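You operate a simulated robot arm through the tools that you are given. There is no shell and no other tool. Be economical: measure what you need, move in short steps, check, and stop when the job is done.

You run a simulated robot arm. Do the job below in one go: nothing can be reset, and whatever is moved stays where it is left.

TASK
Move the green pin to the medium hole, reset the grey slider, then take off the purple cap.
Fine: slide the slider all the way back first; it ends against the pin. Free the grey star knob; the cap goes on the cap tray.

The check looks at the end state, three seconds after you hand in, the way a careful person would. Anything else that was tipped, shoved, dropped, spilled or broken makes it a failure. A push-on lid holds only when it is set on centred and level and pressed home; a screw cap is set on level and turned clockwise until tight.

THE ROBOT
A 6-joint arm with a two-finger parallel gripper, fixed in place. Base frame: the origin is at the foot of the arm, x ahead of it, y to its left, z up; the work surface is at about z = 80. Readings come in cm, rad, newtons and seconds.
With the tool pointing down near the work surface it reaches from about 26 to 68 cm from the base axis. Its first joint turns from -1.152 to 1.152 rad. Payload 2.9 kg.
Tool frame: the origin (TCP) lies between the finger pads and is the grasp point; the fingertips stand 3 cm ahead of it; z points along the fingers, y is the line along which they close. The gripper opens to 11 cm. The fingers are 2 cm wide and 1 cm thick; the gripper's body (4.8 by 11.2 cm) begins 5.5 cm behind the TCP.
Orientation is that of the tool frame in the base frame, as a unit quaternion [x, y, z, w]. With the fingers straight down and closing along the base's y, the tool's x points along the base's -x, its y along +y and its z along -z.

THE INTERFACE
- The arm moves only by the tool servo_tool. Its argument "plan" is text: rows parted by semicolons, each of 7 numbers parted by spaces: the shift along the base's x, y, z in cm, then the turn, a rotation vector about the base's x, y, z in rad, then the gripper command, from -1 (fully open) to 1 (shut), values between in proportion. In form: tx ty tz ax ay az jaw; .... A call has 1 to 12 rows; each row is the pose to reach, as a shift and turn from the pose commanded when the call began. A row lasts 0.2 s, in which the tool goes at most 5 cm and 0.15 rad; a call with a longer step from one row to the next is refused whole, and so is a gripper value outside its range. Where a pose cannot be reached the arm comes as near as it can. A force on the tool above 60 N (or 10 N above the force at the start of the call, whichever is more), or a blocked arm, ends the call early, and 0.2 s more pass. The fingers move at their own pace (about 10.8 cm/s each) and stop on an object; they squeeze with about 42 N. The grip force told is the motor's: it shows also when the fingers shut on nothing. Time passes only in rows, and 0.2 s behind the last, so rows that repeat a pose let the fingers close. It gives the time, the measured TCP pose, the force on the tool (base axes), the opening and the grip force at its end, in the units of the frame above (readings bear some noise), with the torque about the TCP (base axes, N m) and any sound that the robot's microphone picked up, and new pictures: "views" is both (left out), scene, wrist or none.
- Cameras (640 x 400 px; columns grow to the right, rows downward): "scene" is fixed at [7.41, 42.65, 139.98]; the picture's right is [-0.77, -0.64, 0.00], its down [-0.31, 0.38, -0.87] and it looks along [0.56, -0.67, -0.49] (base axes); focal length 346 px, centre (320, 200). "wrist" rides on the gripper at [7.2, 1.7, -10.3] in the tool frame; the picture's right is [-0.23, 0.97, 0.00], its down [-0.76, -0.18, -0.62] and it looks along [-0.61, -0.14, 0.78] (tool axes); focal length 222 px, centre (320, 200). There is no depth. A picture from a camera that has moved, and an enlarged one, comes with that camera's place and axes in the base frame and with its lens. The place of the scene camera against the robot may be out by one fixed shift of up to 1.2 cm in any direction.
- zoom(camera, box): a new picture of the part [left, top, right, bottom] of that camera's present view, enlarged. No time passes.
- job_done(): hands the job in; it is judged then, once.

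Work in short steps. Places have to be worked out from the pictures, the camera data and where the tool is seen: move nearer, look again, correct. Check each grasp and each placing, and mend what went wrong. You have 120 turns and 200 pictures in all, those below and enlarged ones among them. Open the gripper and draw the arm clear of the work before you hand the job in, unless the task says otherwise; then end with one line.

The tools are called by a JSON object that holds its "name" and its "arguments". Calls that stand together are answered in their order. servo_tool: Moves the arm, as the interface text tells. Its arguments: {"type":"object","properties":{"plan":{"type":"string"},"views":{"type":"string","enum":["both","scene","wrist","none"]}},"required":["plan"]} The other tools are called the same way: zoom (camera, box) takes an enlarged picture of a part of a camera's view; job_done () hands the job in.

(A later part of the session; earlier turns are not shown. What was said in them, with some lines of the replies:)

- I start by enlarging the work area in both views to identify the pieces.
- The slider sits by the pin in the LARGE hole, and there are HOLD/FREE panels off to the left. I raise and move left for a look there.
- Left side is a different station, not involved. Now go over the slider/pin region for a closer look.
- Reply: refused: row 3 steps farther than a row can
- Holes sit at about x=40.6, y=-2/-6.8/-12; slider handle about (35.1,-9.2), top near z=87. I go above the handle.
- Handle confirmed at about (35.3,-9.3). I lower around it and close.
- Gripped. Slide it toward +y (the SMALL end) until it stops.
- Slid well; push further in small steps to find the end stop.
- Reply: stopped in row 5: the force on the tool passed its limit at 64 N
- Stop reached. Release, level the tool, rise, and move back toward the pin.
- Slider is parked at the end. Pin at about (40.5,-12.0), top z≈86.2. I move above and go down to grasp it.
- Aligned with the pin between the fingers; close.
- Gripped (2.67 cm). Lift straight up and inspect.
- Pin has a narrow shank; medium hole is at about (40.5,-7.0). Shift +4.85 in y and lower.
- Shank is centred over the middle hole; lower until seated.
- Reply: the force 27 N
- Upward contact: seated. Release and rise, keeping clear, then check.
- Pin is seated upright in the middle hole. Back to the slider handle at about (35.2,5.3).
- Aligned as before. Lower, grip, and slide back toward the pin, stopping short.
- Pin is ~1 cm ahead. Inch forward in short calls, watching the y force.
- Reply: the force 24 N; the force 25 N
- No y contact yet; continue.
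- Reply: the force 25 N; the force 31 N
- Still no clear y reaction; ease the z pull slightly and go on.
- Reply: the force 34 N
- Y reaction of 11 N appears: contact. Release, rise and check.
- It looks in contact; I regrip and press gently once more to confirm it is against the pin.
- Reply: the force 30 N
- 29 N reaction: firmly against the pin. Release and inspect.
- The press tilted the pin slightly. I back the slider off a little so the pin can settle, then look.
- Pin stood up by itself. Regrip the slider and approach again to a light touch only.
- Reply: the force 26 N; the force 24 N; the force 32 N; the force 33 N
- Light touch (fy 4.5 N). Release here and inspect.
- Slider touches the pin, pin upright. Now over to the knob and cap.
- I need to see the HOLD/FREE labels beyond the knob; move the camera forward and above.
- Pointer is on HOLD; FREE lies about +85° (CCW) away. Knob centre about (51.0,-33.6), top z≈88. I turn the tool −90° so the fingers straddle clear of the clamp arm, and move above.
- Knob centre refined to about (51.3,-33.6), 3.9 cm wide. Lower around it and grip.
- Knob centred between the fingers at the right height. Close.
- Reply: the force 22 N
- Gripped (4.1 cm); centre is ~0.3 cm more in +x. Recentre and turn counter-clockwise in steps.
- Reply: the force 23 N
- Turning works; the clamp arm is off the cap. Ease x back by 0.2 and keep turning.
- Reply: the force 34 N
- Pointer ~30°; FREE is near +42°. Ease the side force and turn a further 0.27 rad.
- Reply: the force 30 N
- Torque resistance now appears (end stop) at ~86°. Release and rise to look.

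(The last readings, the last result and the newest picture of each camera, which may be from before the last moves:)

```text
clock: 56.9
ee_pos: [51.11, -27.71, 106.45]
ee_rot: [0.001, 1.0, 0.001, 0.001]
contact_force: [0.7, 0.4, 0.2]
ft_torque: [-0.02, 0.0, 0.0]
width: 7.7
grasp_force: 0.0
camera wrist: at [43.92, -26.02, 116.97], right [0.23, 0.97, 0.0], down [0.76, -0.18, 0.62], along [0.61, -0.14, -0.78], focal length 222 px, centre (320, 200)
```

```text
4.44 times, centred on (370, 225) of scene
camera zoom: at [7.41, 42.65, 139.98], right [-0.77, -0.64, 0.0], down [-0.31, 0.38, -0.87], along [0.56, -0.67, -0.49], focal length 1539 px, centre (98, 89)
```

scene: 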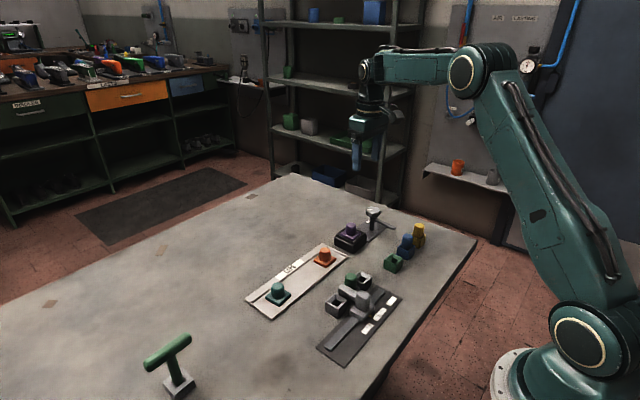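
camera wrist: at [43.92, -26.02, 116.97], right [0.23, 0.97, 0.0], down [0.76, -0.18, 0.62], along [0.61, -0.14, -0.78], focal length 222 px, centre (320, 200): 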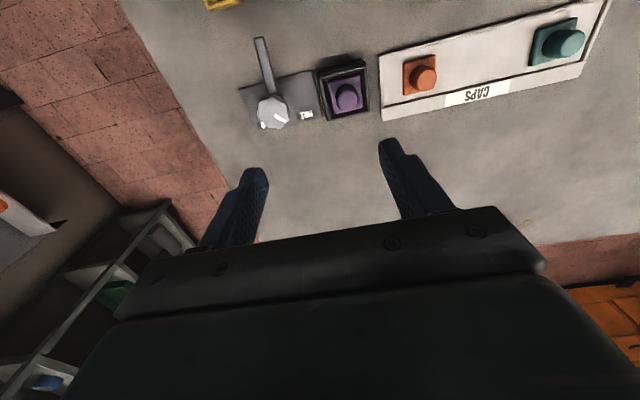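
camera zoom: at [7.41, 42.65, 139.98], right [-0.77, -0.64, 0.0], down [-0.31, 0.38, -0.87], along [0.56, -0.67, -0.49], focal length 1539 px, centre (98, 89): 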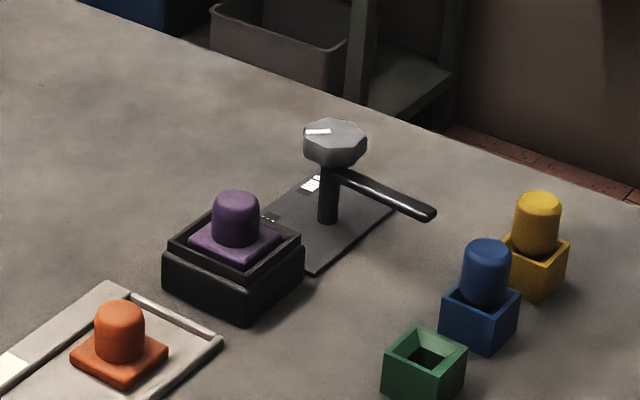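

Arm is swung clear and the pointer faces FREE. Cap dome is at about (52.7,-24.2), top z≈85.8. Move above it.

{"name": "servo_tool", "arguments": {"plan": "0.8 2 -4 0 0 0 -0.3; 1.6 3.5 -8 0 0 0 -0.2; 1.6 3.5 -12.5 0 0 0 -0.2; 1.6 3.5 -12.5 0 0 0 -0.2"}}

{"name": "zoom", "arguments": {"camera": "wrist", "box": [220, 60, 460, 220]}}

{"name": "zoom", "arguments": {"camera": "scene", "box": [310, 180, 430, 270]}}

```text
clock: 57.9
ee_pos: [52.6, -23.99, 94.13]
ee_rot: [0.001, 1.0, 0.001, 0.001]
contact_force: [0.0, 0.1, -0.6]
ft_torque: [-0.01, -0.02, -0.01]
width: 6.61
grasp_force: 0.1
camera wrist: at [45.5, -22.49, 104.5], right [0.23, 0.97, 0.0], down [0.76, -0.18, 0.62], along [0.61, -0.14, -0.78], focal length 222 px, centre (320, 200)
```

scene: 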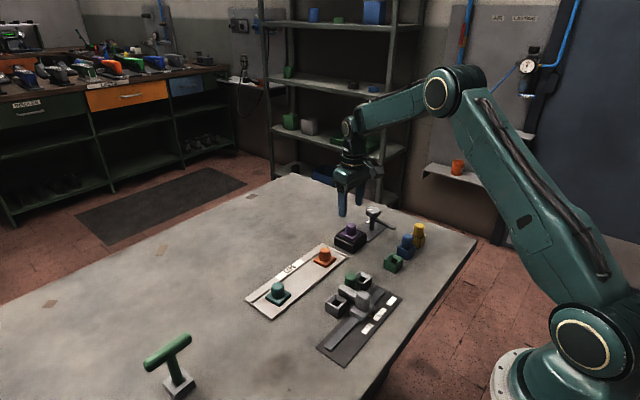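
wrist: 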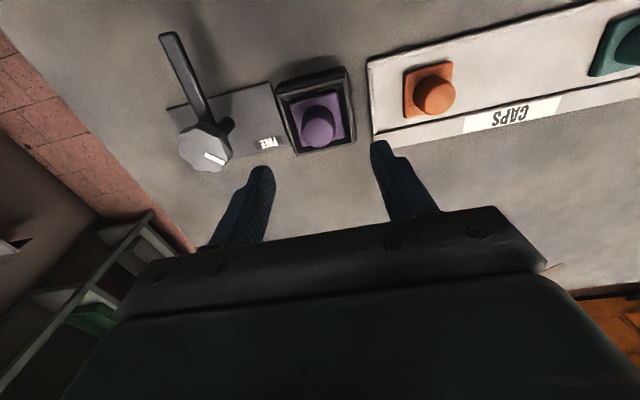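

```text
2.50 times, centred on (340, 140) of wrist
camera zoom: at [45.5, -22.49, 104.5], right [0.23, 0.97, 0.0], down [0.76, -0.18, 0.62], along [0.61, -0.14, -0.78], focal length 555 px, centre (270, 350)
```

zoom: 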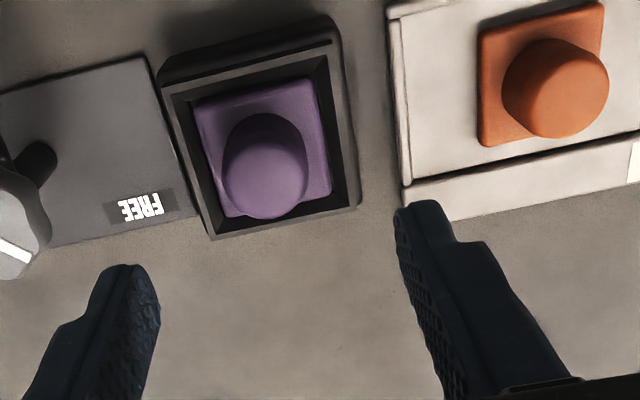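

```text
4.44 times, centred on (370, 225) of scene
camera zoom: at [7.41, 42.65, 139.98], right [-0.77, -0.64, 0.0], down [-0.31, 0.38, -0.87], along [0.56, -0.67, -0.49], focal length 1539 px, centre (98, 89)
```

zoom: 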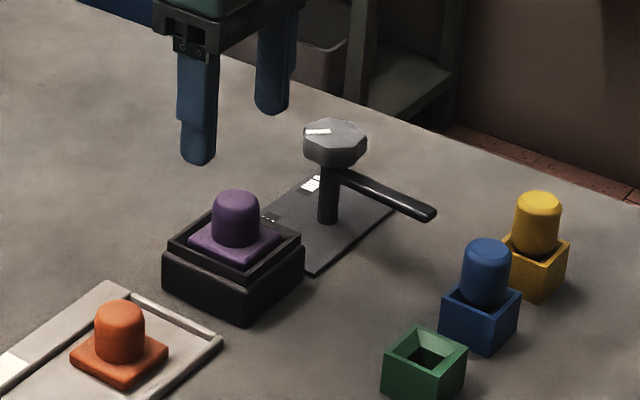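

Dome centre (52.7,-24.3). Lower with tips just above the flange.

{"name": "servo_tool", "arguments": {"plan": "0.05 -0.2 -3 0 0 0 -0.2; 0.05 -0.2 -6 0 0 0 -0.2; 0.05 -0.2 -7.5 0 0 0 -0.2; 0.05 -0.2 -7.5 0 0 0 -0.2"}}

{"name": "zoom", "arguments": {"camera": "wrist", "box": [220, 60, 460, 220]}}

{"name": "zoom", "arguments": {"camera": "scene", "box": [310, 190, 400, 260]}}

```text
clock: 58.9
ee_pos: [52.8, -24.34, 86.56]
ee_rot: [0.001, 1.0, 0.001, 0.0]
contact_force: [0.1, 0.5, -0.4]
ft_torque: [0.0, 0.0, -0.01]
width: 6.62
grasp_force: 0.0
camera wrist: at [45.59, -22.73, 96.98], right [0.23, 0.97, 0.0], down [0.76, -0.18, 0.62], along [0.61, -0.14, -0.78], focal length 222 px, centre (320, 200)
```

scene: 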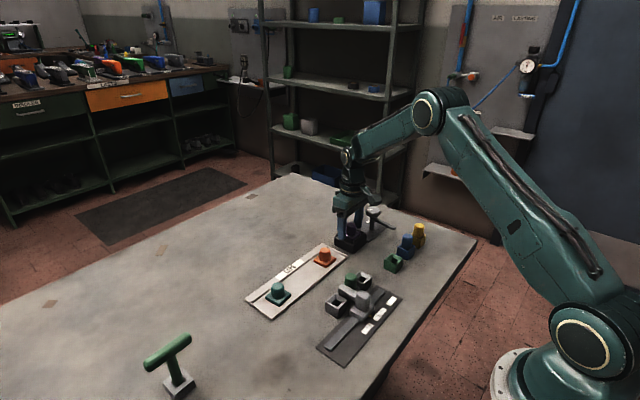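
wrist: 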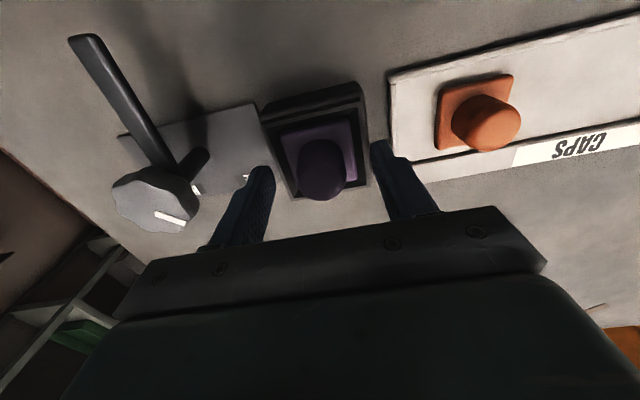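

```text
2.50 times, centred on (340, 140) of wrist
camera zoom: at [45.59, -22.73, 96.98], right [0.23, 0.97, 0.0], down [0.76, -0.18, 0.62], along [0.61, -0.14, -0.78], focal length 555 px, centre (270, 350)
```

zoom: 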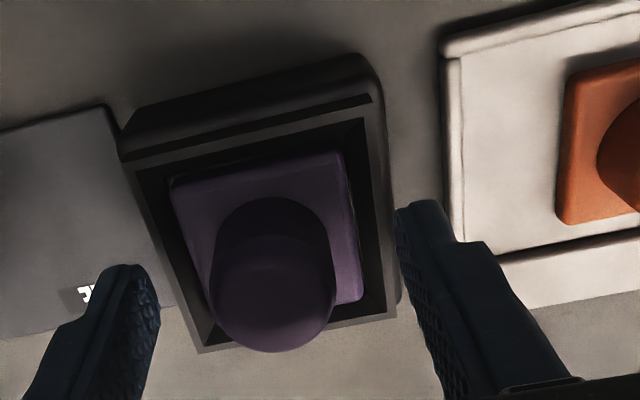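

```text
5.71 times, centred on (355, 225) of scene
camera zoom: at [7.41, 42.65, 139.98], right [-0.77, -0.64, 0.0], down [-0.31, 0.38, -0.87], along [0.56, -0.67, -0.49], focal length 1978 px, centre (120, 57)
```

zoom: 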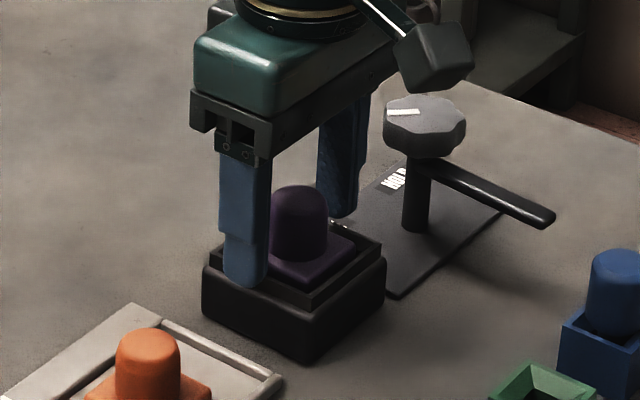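

Well placed; close on the dome.

{"name": "servo_tool", "arguments": {"plan": "0 0 0 0 0 0 0.2; 0 0 0 0 0 0 1; 0 0 0 0 0 0 1; 0 0 0 0 0 0 1", "views": "none"}}

{"name": "servo_tool", "arguments": {"plan": "0 0 0.5 0 0 0 1; 0 0 1 0 0 0 1; 0 0 2 0 0 0 1; 0 0 4 0 0 0 1; 0 0 7 0 0 0 1; 0 0 10 0 0 0 1; 0 0 10 0 0 0 1"}}

```text
clock: 59.9
ee_pos: [52.74, -24.1, 86.63]
ee_rot: [-0.001, 1.0, 0.001, 0.001]
contact_force: [1.3, 15.2, -2.2]
ft_torque: [0.47, -0.04, 0.15]
width: 6.03
grasp_force: 44.8
```

```text
clock: 60.5
ee_pos: [52.84, -24.28, 86.7]
ee_rot: [0.0, 1.0, 0.003, 0.0]
contact_force: [5.5, -0.6, -8.8]
ft_torque: [-0.11, -1.16, -0.34]
width: 6.0
grasp_force: 45.0
stopped in row 2: the force on the tool passed its limit at 68 N (the readings are from after the stop); the commanded pose is now the measured one
camera wrist: at [45.62, -22.62, 97.03], right [0.23, 0.97, 0.0], down [0.76, -0.18, 0.62], along [0.61, -0.14, -0.78], focal length 222 px, centre (320, 200)
```

scene: 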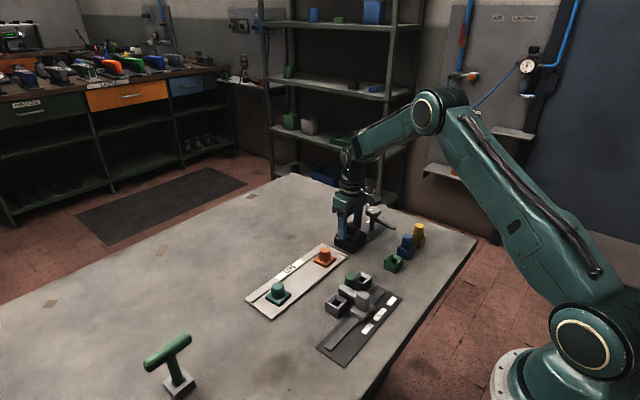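
wrist: 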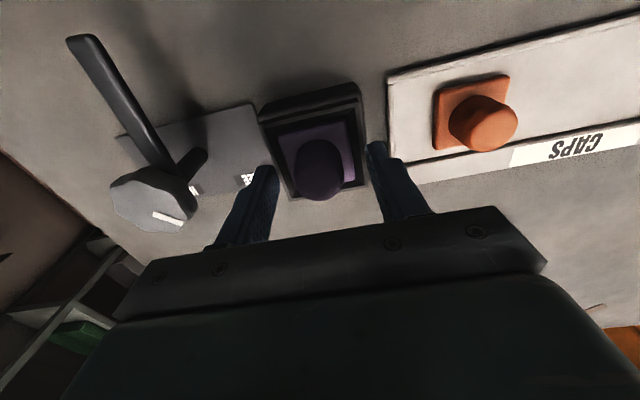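

The tips closed on the box rim (6 cm wide), which is higher than I judged (~84). Open, rise 1 cm, and close on the dome only.

{"name": "servo_tool", "arguments": {"plan": "0 0 0 0 0 0 0; 0 0 0 0 0 0 -0.3; 0 0 0 0 0 0 -0.3; 0 0 0.6 0 0 0 -0.3; 0 0 1.1 0 0 0 -0.3; 0 0 1.1 0 0 0 -0.3"}}

{"name": "zoom", "arguments": {"camera": "scene", "box": [310, 190, 400, 260]}}

{"name": "zoom", "arguments": {"camera": "wrist", "box": [220, 60, 460, 220]}}

```text
clock: 61.9
ee_pos: [52.81, -24.35, 87.89]
ee_rot: [0.0, 1.0, 0.002, -0.003]
contact_force: [-0.6, 0.1, -1.3]
ft_torque: [-0.01, 0.0, 0.0]
width: 7.17
grasp_force: 0.1
camera wrist: at [45.57, -22.62, 98.24], right [0.23, 0.97, 0.0], down [0.76, -0.18, 0.62], along [0.6, -0.14, -0.79], focal length 222 px, centre (320, 200)
```

scene: 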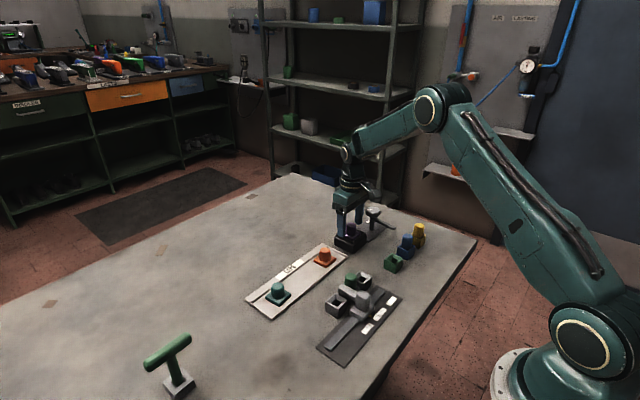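
wrist: 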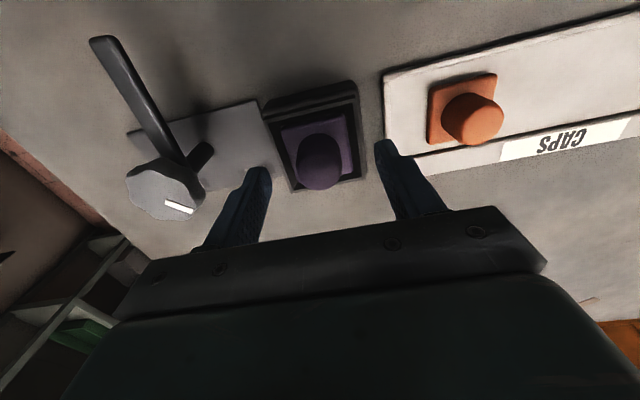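

```text
5.71 times, centred on (355, 225) of scene
camera zoom: at [7.41, 42.65, 139.98], right [-0.77, -0.64, 0.0], down [-0.31, 0.38, -0.87], along [0.56, -0.67, -0.49], focal length 1978 px, centre (120, 57)
```

zoom: 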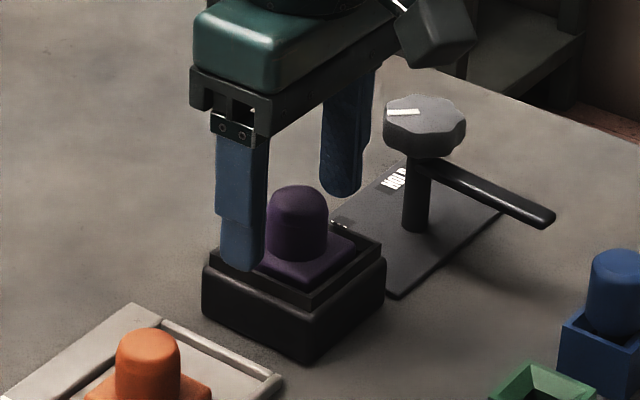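

```text
2.50 times, centred on (340, 140) of wrist
camera zoom: at [45.57, -22.62, 98.24], right [0.23, 0.97, 0.0], down [0.76, -0.18, 0.62], along [0.6, -0.14, -0.79], focal length 555 px, centre (270, 350)
```

zoom: 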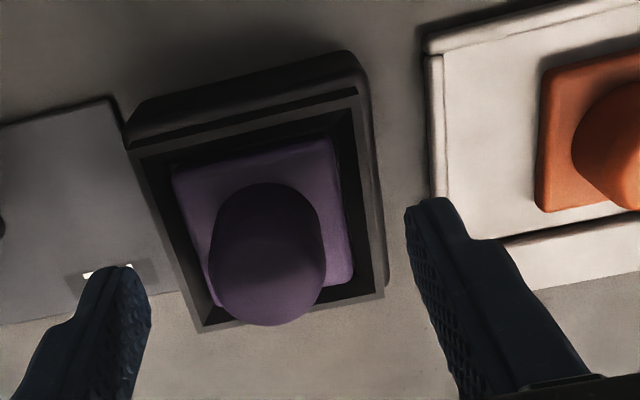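

{"name": "servo_tool", "arguments": {"plan": "0 -0.1 0 0 0 0 0.1; 0 -0.1 0 0 0 0 0.6; 0 -0.1 0 0 0 0 1; 0 -0.1 0 0 0 0 1"}}

{"name": "zoom", "arguments": {"camera": "scene", "box": [310, 190, 400, 260]}}

```text
clock: 62.9
ee_pos: [52.75, -24.25, 87.8]
ee_rot: [-0.001, 1.0, 0.002, -0.002]
contact_force: [-0.6, 1.1, 3.2]
ft_torque: [-0.06, 0.03, 0.01]
width: 2.82
grasp_force: 41.5
camera wrist: at [45.58, -22.73, 98.23], right [0.23, 0.97, 0.0], down [0.76, -0.18, 0.62], along [0.6, -0.14, -0.79], focal length 222 px, centre (320, 200)
```

scene: 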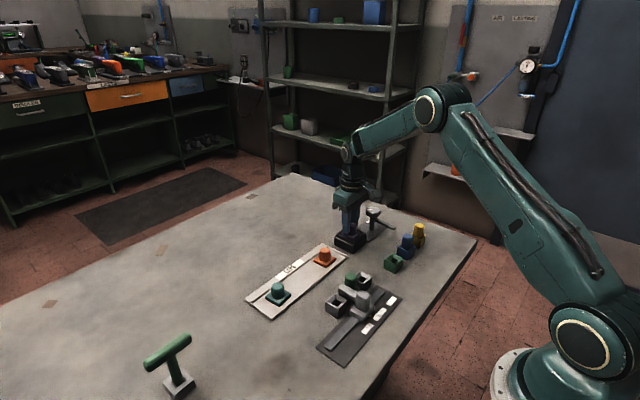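
wrist: 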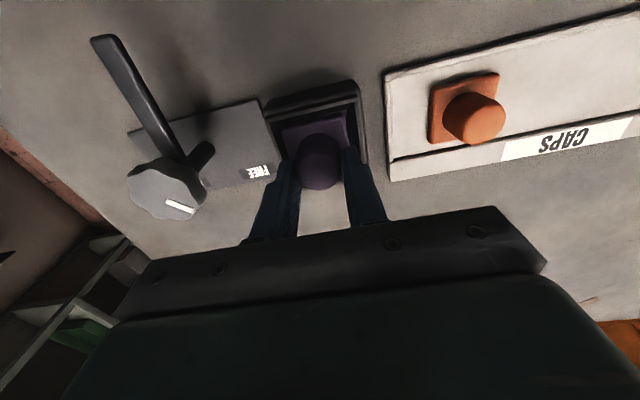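

```text
5.71 times, centred on (355, 225) of scene
camera zoom: at [7.4, 42.65, 139.97], right [-0.77, -0.64, 0.0], down [-0.31, 0.38, -0.87], along [0.56, -0.67, -0.49], focal length 1978 px, centre (120, 57)
```

zoom: 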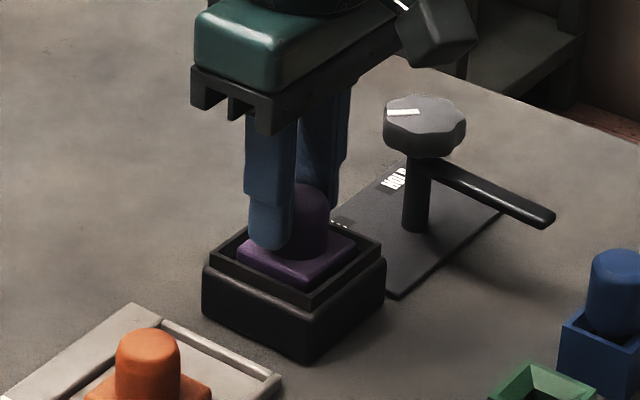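

Gripped on the dome (2.82 cm). Lift straight up.

{"name": "servo_tool", "arguments": {"plan": "0 0 0.5 0 0 0 1; 0 0 1 0 0 0 1; 0 0 2 0 0 0 1; 0 0 4 0 0 0 1; 0 0 7 0 0 0 1; 0 0 9 0 0 0 1; 0 0 9 0 0 0 1"}}

{"name": "zoom", "arguments": {"camera": "scene", "box": [300, 170, 400, 260]}}

```text
clock: 64.5
ee_pos: [52.84, -24.36, 96.79]
ee_rot: [0.0, 1.0, 0.002, -0.002]
contact_force: [-0.9, 0.4, -0.6]
ft_torque: [0.0, 0.01, -0.01]
width: 2.81
grasp_force: 42.5
camera wrist: at [45.64, -22.73, 107.21], right [0.23, 0.97, 0.0], down [0.76, -0.18, 0.62], along [0.6, -0.14, -0.79], focal length 222 px, centre (320, 200)
```

scene: 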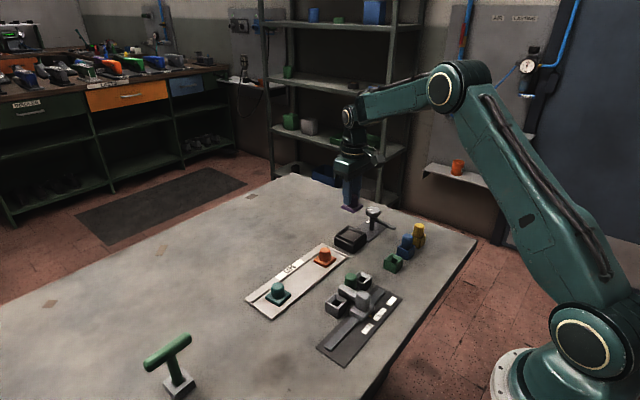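
wrist: 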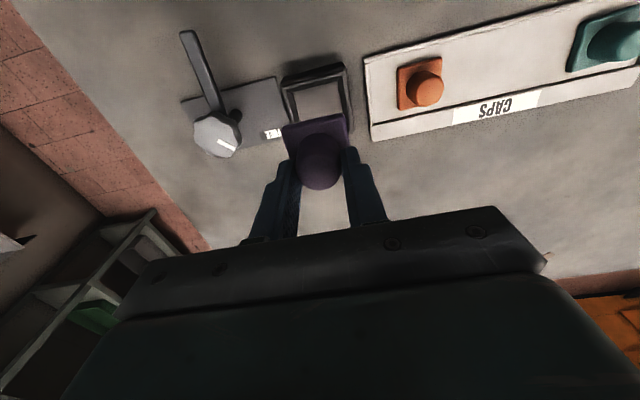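

```text
4.44 times, centred on (350, 215) of scene
camera zoom: at [7.41, 42.65, 139.98], right [-0.77, -0.64, 0.0], down [-0.31, 0.38, -0.87], along [0.56, -0.67, -0.49], focal length 1539 px, centre (187, 133)
```

zoom: 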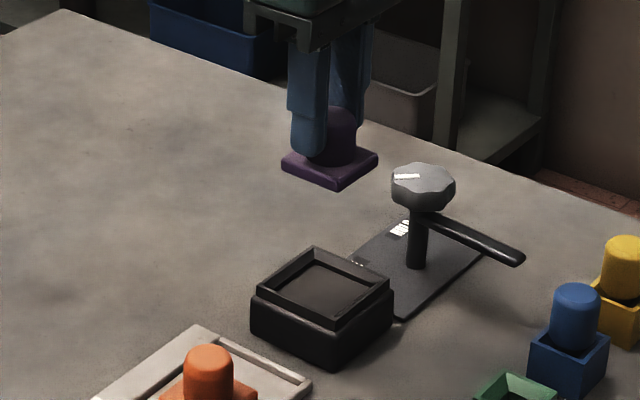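

Cap is off. Move above the empty middle of the CAPS tray and look.

{"name": "servo_tool", "arguments": {"plan": "0 4 1 0 0 0 1; -0.5 8 1.5 0 0 0 1; -1 12 1.5 0 0 0 1; -1.5 16 1.5 0 0 0 1; -1.5 19 1.5 0 0 0 1; -1.5 19 1.5 0 0 0 1"}}

{"name": "zoom", "arguments": {"camera": "wrist", "box": [200, 60, 440, 220]}}

{"name": "zoom", "arguments": {"camera": "scene", "box": [240, 200, 360, 320]}}

```text
clock: 65.9
ee_pos: [51.03, -5.39, 98.32]
ee_rot: [0.0, 1.0, 0.003, -0.002]
contact_force: [0.9, 0.3, -0.6]
ft_torque: [0.01, 0.0, -0.01]
width: 2.83
grasp_force: 42.1
camera wrist: at [44.03, -3.69, 108.67], right [0.23, 0.97, 0.0], down [0.76, -0.18, 0.62], along [0.6, -0.14, -0.79], focal length 222 px, centre (320, 200)
```

scene: 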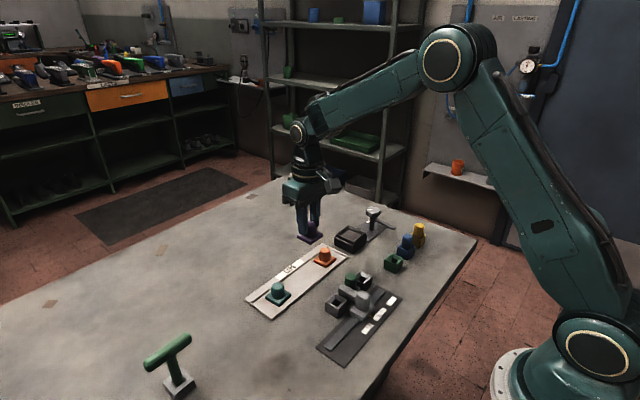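
wrist: 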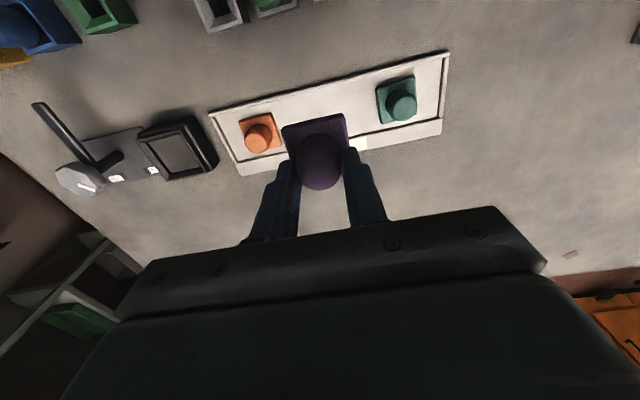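

```text
2.50 times, centred on (320, 140) of wrist
camera zoom: at [44.03, -3.69, 108.67], right [0.23, 0.97, 0.0], down [0.76, -0.18, 0.62], along [0.6, -0.14, -0.79], focal length 555 px, centre (320, 350)
```

zoom: 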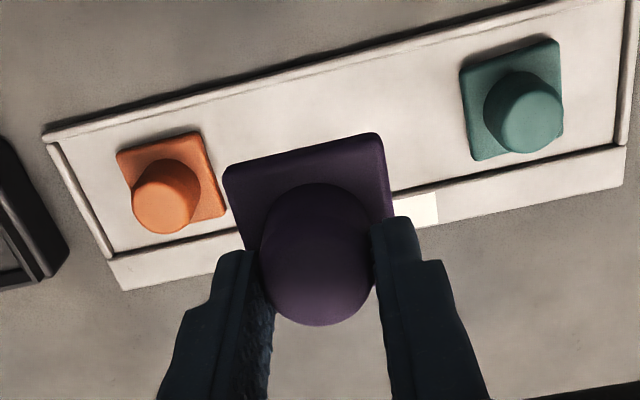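

```text
3.33 times, centred on (300, 260) of scene
camera zoom: at [7.41, 42.65, 139.98], right [-0.77, -0.64, 0.0], down [-0.31, 0.38, -0.87], along [0.56, -0.67, -0.49], focal length 1154 px, centre (387, 0)
```

zoom: 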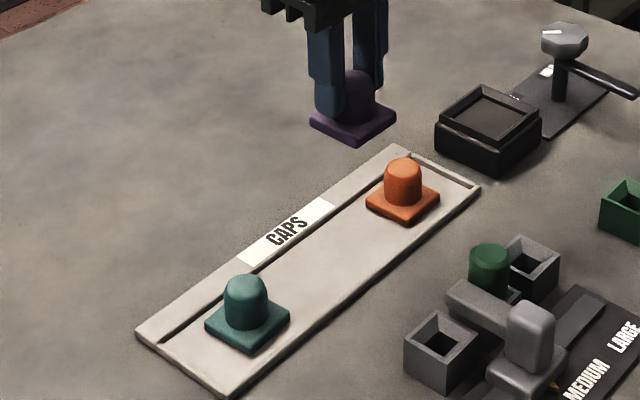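

Tray floor spot free: target (52.6,-5.0), between orange (y −13) and teal (y 3.4). Move over and lower partway.

{"name": "servo_tool", "arguments": {"plan": "1.5 0.4 -2 0 0 0 1; 1.5 0.4 -5 0 0 0 1; 1.5 0.4 -8 0 0 0 1; 1.5 0.4 -10 0 0 0 1; 1.5 0.4 -11 0 0 0 1; 1.5 0.4 -11 0 0 0 1"}}

{"name": "zoom", "arguments": {"camera": "scene", "box": [240, 220, 360, 320]}}

{"name": "zoom", "arguments": {"camera": "wrist", "box": [200, 60, 440, 220]}}

```text
clock: 67.3
ee_pos: [52.7, -4.79, 87.35]
ee_rot: [0.0, 1.0, 0.002, -0.002]
contact_force: [-0.4, -0.2, -0.4]
ft_torque: [-0.01, -0.02, -0.02]
width: 2.8
grasp_force: 42.0
camera wrist: at [45.56, -3.31, 97.73], right [0.23, 0.97, 0.0], down [0.76, -0.18, 0.62], along [0.6, -0.14, -0.79], focal length 222 px, centre (320, 200)
```

scene: 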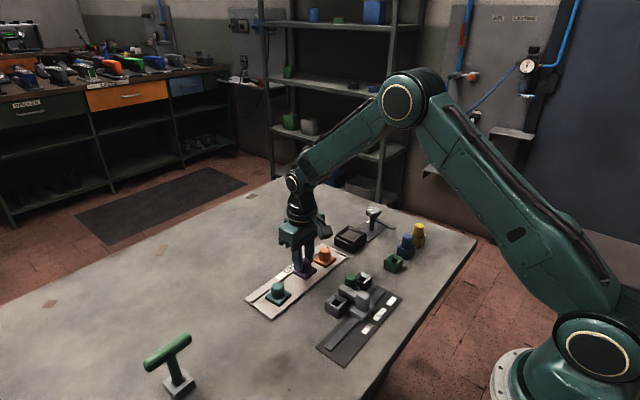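
wrist: 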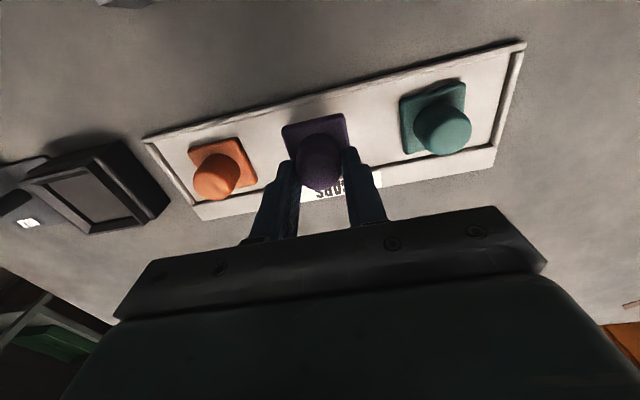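

```text
4.00 times, centred on (300, 270) of scene
camera zoom: at [7.41, 42.65, 139.98], right [-0.77, -0.64, 0.0], down [-0.31, 0.38, -0.87], along [0.56, -0.67, -0.49], focal length 1385 px, centre (400, -80)
```

zoom: 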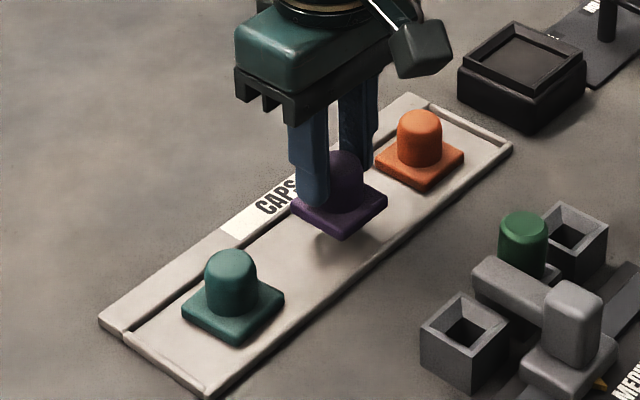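

```text
2.50 times, centred on (320, 140) of wrist
camera zoom: at [45.56, -3.31, 97.73], right [0.23, 0.97, 0.0], down [0.76, -0.18, 0.62], along [0.6, -0.14, -0.79], focal length 555 px, centre (320, 350)
```

zoom: 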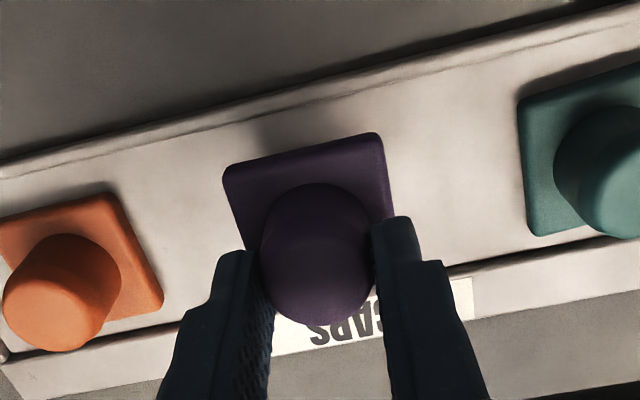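

Centred over the tray floor, ~1.5–2 cm up. Lower slowly, watching force.

{"name": "servo_tool", "arguments": {"plan": "0 0 -0.5 0 0 0 1; 0 0 -1.0 0 0 0 1; 0 0 -1.3 0 0 0 1; 0 0 -1.3 0 0 0 1", "views": "none"}}

{"name": "servo_tool", "arguments": {"plan": "0 0 -0.2 0 0 0 1; 0 0 -0.4 0 0 0 1; 0 0 -0.4 0 0 0 1", "views": "scene"}}

{"name": "zoom", "arguments": {"camera": "scene", "box": [270, 230, 350, 310]}}

```text
clock: 68.3
ee_pos: [52.85, -4.92, 85.98]
ee_rot: [-0.001, 1.0, 0.002, -0.004]
contact_force: [0.2, -0.1, -1.0]
ft_torque: [-0.01, -0.01, 0.0]
width: 2.79
grasp_force: 42.0
```

```text
clock: 69.1
ee_pos: [52.62, -4.98, 85.58]
ee_rot: [0.0, 1.0, 0.003, -0.003]
contact_force: [0.4, 0.0, -0.6]
ft_torque: [0.02, -0.02, 0.02]
width: 2.83
grasp_force: 42.1
```

scene: 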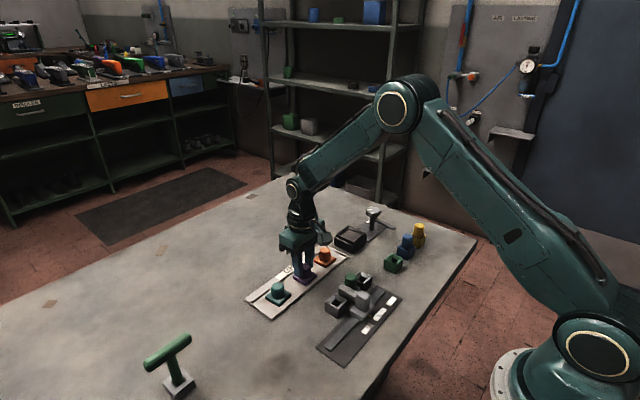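

```text
5.00 times, centred on (310, 270) of scene
camera zoom: at [7.41, 42.65, 139.98], right [-0.77, -0.64, 0.0], down [-0.31, 0.38, -0.87], along [0.56, -0.67, -0.49], focal length 1731 px, centre (370, -150)
```

zoom: 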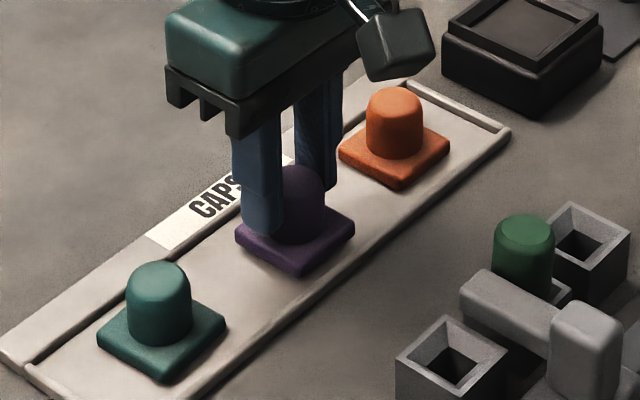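

Very close but no contact yet; continue.

{"name": "servo_tool", "arguments": {"plan": "0 0 -0.15 0 0 0 1; 0 0 -0.3 0 0 0 1; 0 0 -0.3 0 0 0 1", "views": "none"}}

```text
clock: 69.9
ee_pos: [52.63, -4.92, 85.27]
ee_rot: [0.0, 1.0, 0.003, -0.002]
contact_force: [-0.5, 0.3, -0.7]
ft_torque: [0.06, 0.0, -0.01]
width: 2.81
grasp_force: 42.3
```

{"name": "servo_tool", "arguments": {"plan": "0 0 -0.15 0 0 0 1; 0 0 -0.3 0 0 0 1; 0 0 -0.3 0 0 0 1", "views": "none"}}

```text
clock: 70.7
ee_pos: [52.69, -4.88, 85.2]
ee_rot: [0.0, 1.0, 0.003, -0.001]
contact_force: [-5.2, 0.7, 18.4]
ft_torque: [-0.23, 0.38, -0.09]
width: 2.81
grasp_force: 42.0
```

Contact (18 N). Release and rise.

{"name": "servo_tool", "arguments": {"plan": "0 0 0.2 0 0 0 0.4; 0 0 0.2 0 0 0 0.1; 0 0 0.2 0 0 0 0.1; 0 0 3 0 0 0 0.1; 0 0 7 0 0 0 0.1; -4 0 11 0 0 0 0.1; -8 0 13 0 0 0 0.1; -12 0 15 0 0 0 0; -14 0 15 0 0 0 -0.5; -14 0 15 0 0 0 -1; -14 0 15 0 0 0 -1"}}

{"name": "zoom", "arguments": {"camera": "scene", "box": [240, 190, 440, 330]}}

{"name": "zoom", "arguments": {"camera": "wrist", "box": [140, 40, 460, 240]}}

{"name": "zoom", "arguments": {"camera": "scene", "box": [325, 245, 405, 325]}}

```text
refused: row 6 steps farther than a row can; nothing moved
```

```text
2.86 times, centred on (340, 260) of scene
camera zoom: at [7.37, 42.66, 139.98], right [-0.77, -0.64, 0.0], down [-0.31, 0.37, -0.87], along [0.56, -0.67, -0.49], focal length 989 px, centre (263, 29)
```

zoom: 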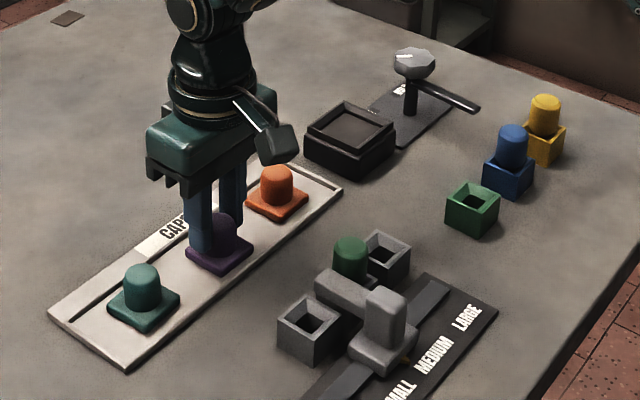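

```text
2.00 times, centred on (300, 140) of wrist
camera zoom: at [45.58, -3.32, 95.54], right [0.23, 0.97, 0.0], down [0.76, -0.18, 0.62], along [0.61, -0.14, -0.78], focal length 444 px, centre (360, 320)
```

zoom: 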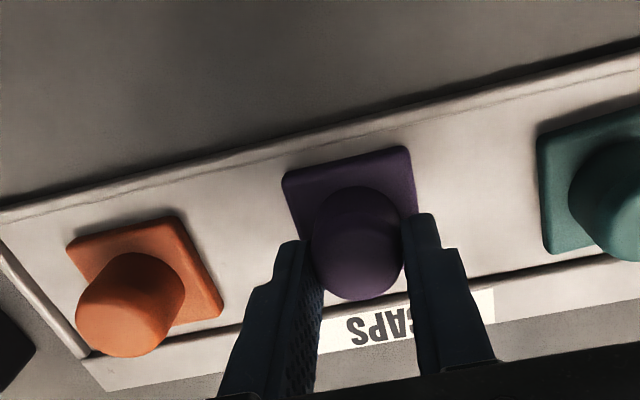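

```text
5.00 times, centred on (365, 285) of scene
camera zoom: at [7.37, 42.66, 139.98], right [-0.77, -0.64, 0.0], down [-0.31, 0.37, -0.87], along [0.56, -0.67, -0.49], focal length 1731 px, centre (95, -225)
```

zoom: 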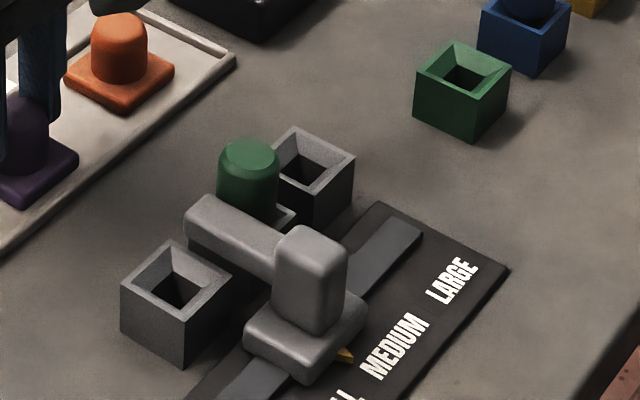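

That plan had too large a step; redo with shorter ones, rising well above before moving back.

{"name": "servo_tool", "arguments": {"plan": "0 0 0.2 0 0 0 0.4; 0 0 0.2 0 0 0 0.1; 0 0 0.2 0 0 0 0.1; 0 0 3 0 0 0 0.1; 0 0 7 0 0 0 0.1; 0 0 11 0 0 0 0.1; -2 0 15 0 0 0 0.1; -5 0 18 0 0 0 0; -8 1 20 0 0 0 0; -11 2 20 0 0 0 -0.5; -13 2 20 0 0 0 -1; -13 2 20 0 0 0 -1"}}

{"name": "zoom", "arguments": {"camera": "scene", "box": [240, 190, 440, 330]}}

{"name": "zoom", "arguments": {"camera": "wrist", "box": [100, 20, 460, 240]}}

```text
clock: 73.3
ee_pos: [39.66, -2.92, 105.2]
ee_rot: [-0.001, 1.0, 0.003, -0.003]
contact_force: [-0.4, -0.2, 0.0]
ft_torque: [-0.03, -0.01, 0.0]
width: 11.0
grasp_force: 0.1
camera wrist: at [32.53, -1.3, 115.48], right [0.23, 0.97, 0.0], down [0.76, -0.18, 0.62], along [0.6, -0.14, -0.79], focal length 222 px, centre (320, 200)
```

scene: 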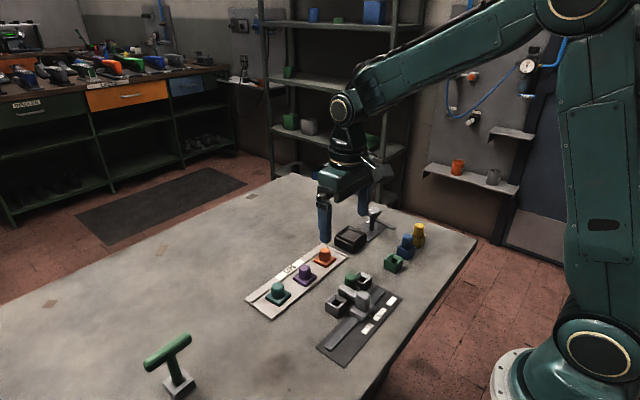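
wrist: 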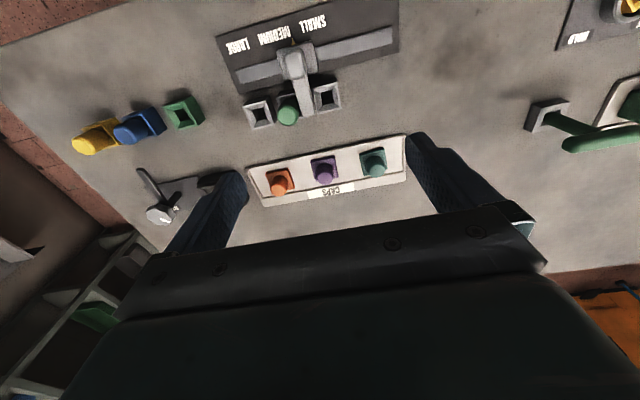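

```text
2.86 times, centred on (340, 260) of scene
camera zoom: at [7.41, 42.65, 139.98], right [-0.77, -0.64, 0.0], down [-0.31, 0.38, -0.87], along [0.56, -0.67, -0.49], focal length 989 px, centre (263, 29)
```

zoom: 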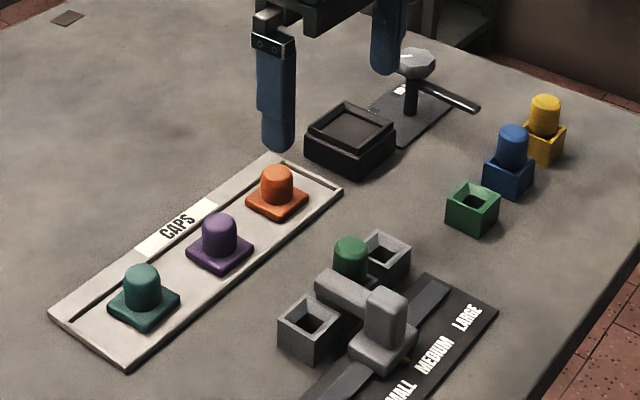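

```text
1.78 times, centred on (280, 130) of wrist
camera zoom: at [32.53, -1.3, 115.48], right [0.23, 0.97, 0.0], down [0.76, -0.18, 0.62], along [0.6, -0.14, -0.79], focal length 395 px, centre (391, 324)
```

zoom: 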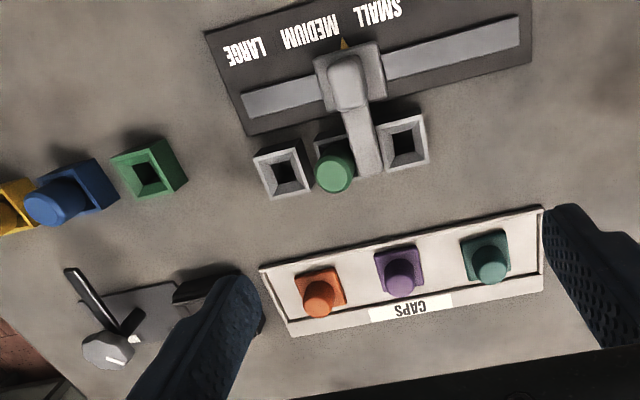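

The pin is upright in the middle hole with the slider against it. The knob points at FREE, the purple cap sits level on the tray, and the arm is clear, so I hand in.

{"name": "job_done", "arguments": {}}

```text
The job is handed in.
```

I handed the job in with everything done: the green pin is in the medium hole, and the grey slider was slid all the way back first and now rests against the pin. The star knob is on FREE and the purple cap is on the cap tray. While lifting the cap I briefly gripped the rim of its black box by mistake, but the box did not move.
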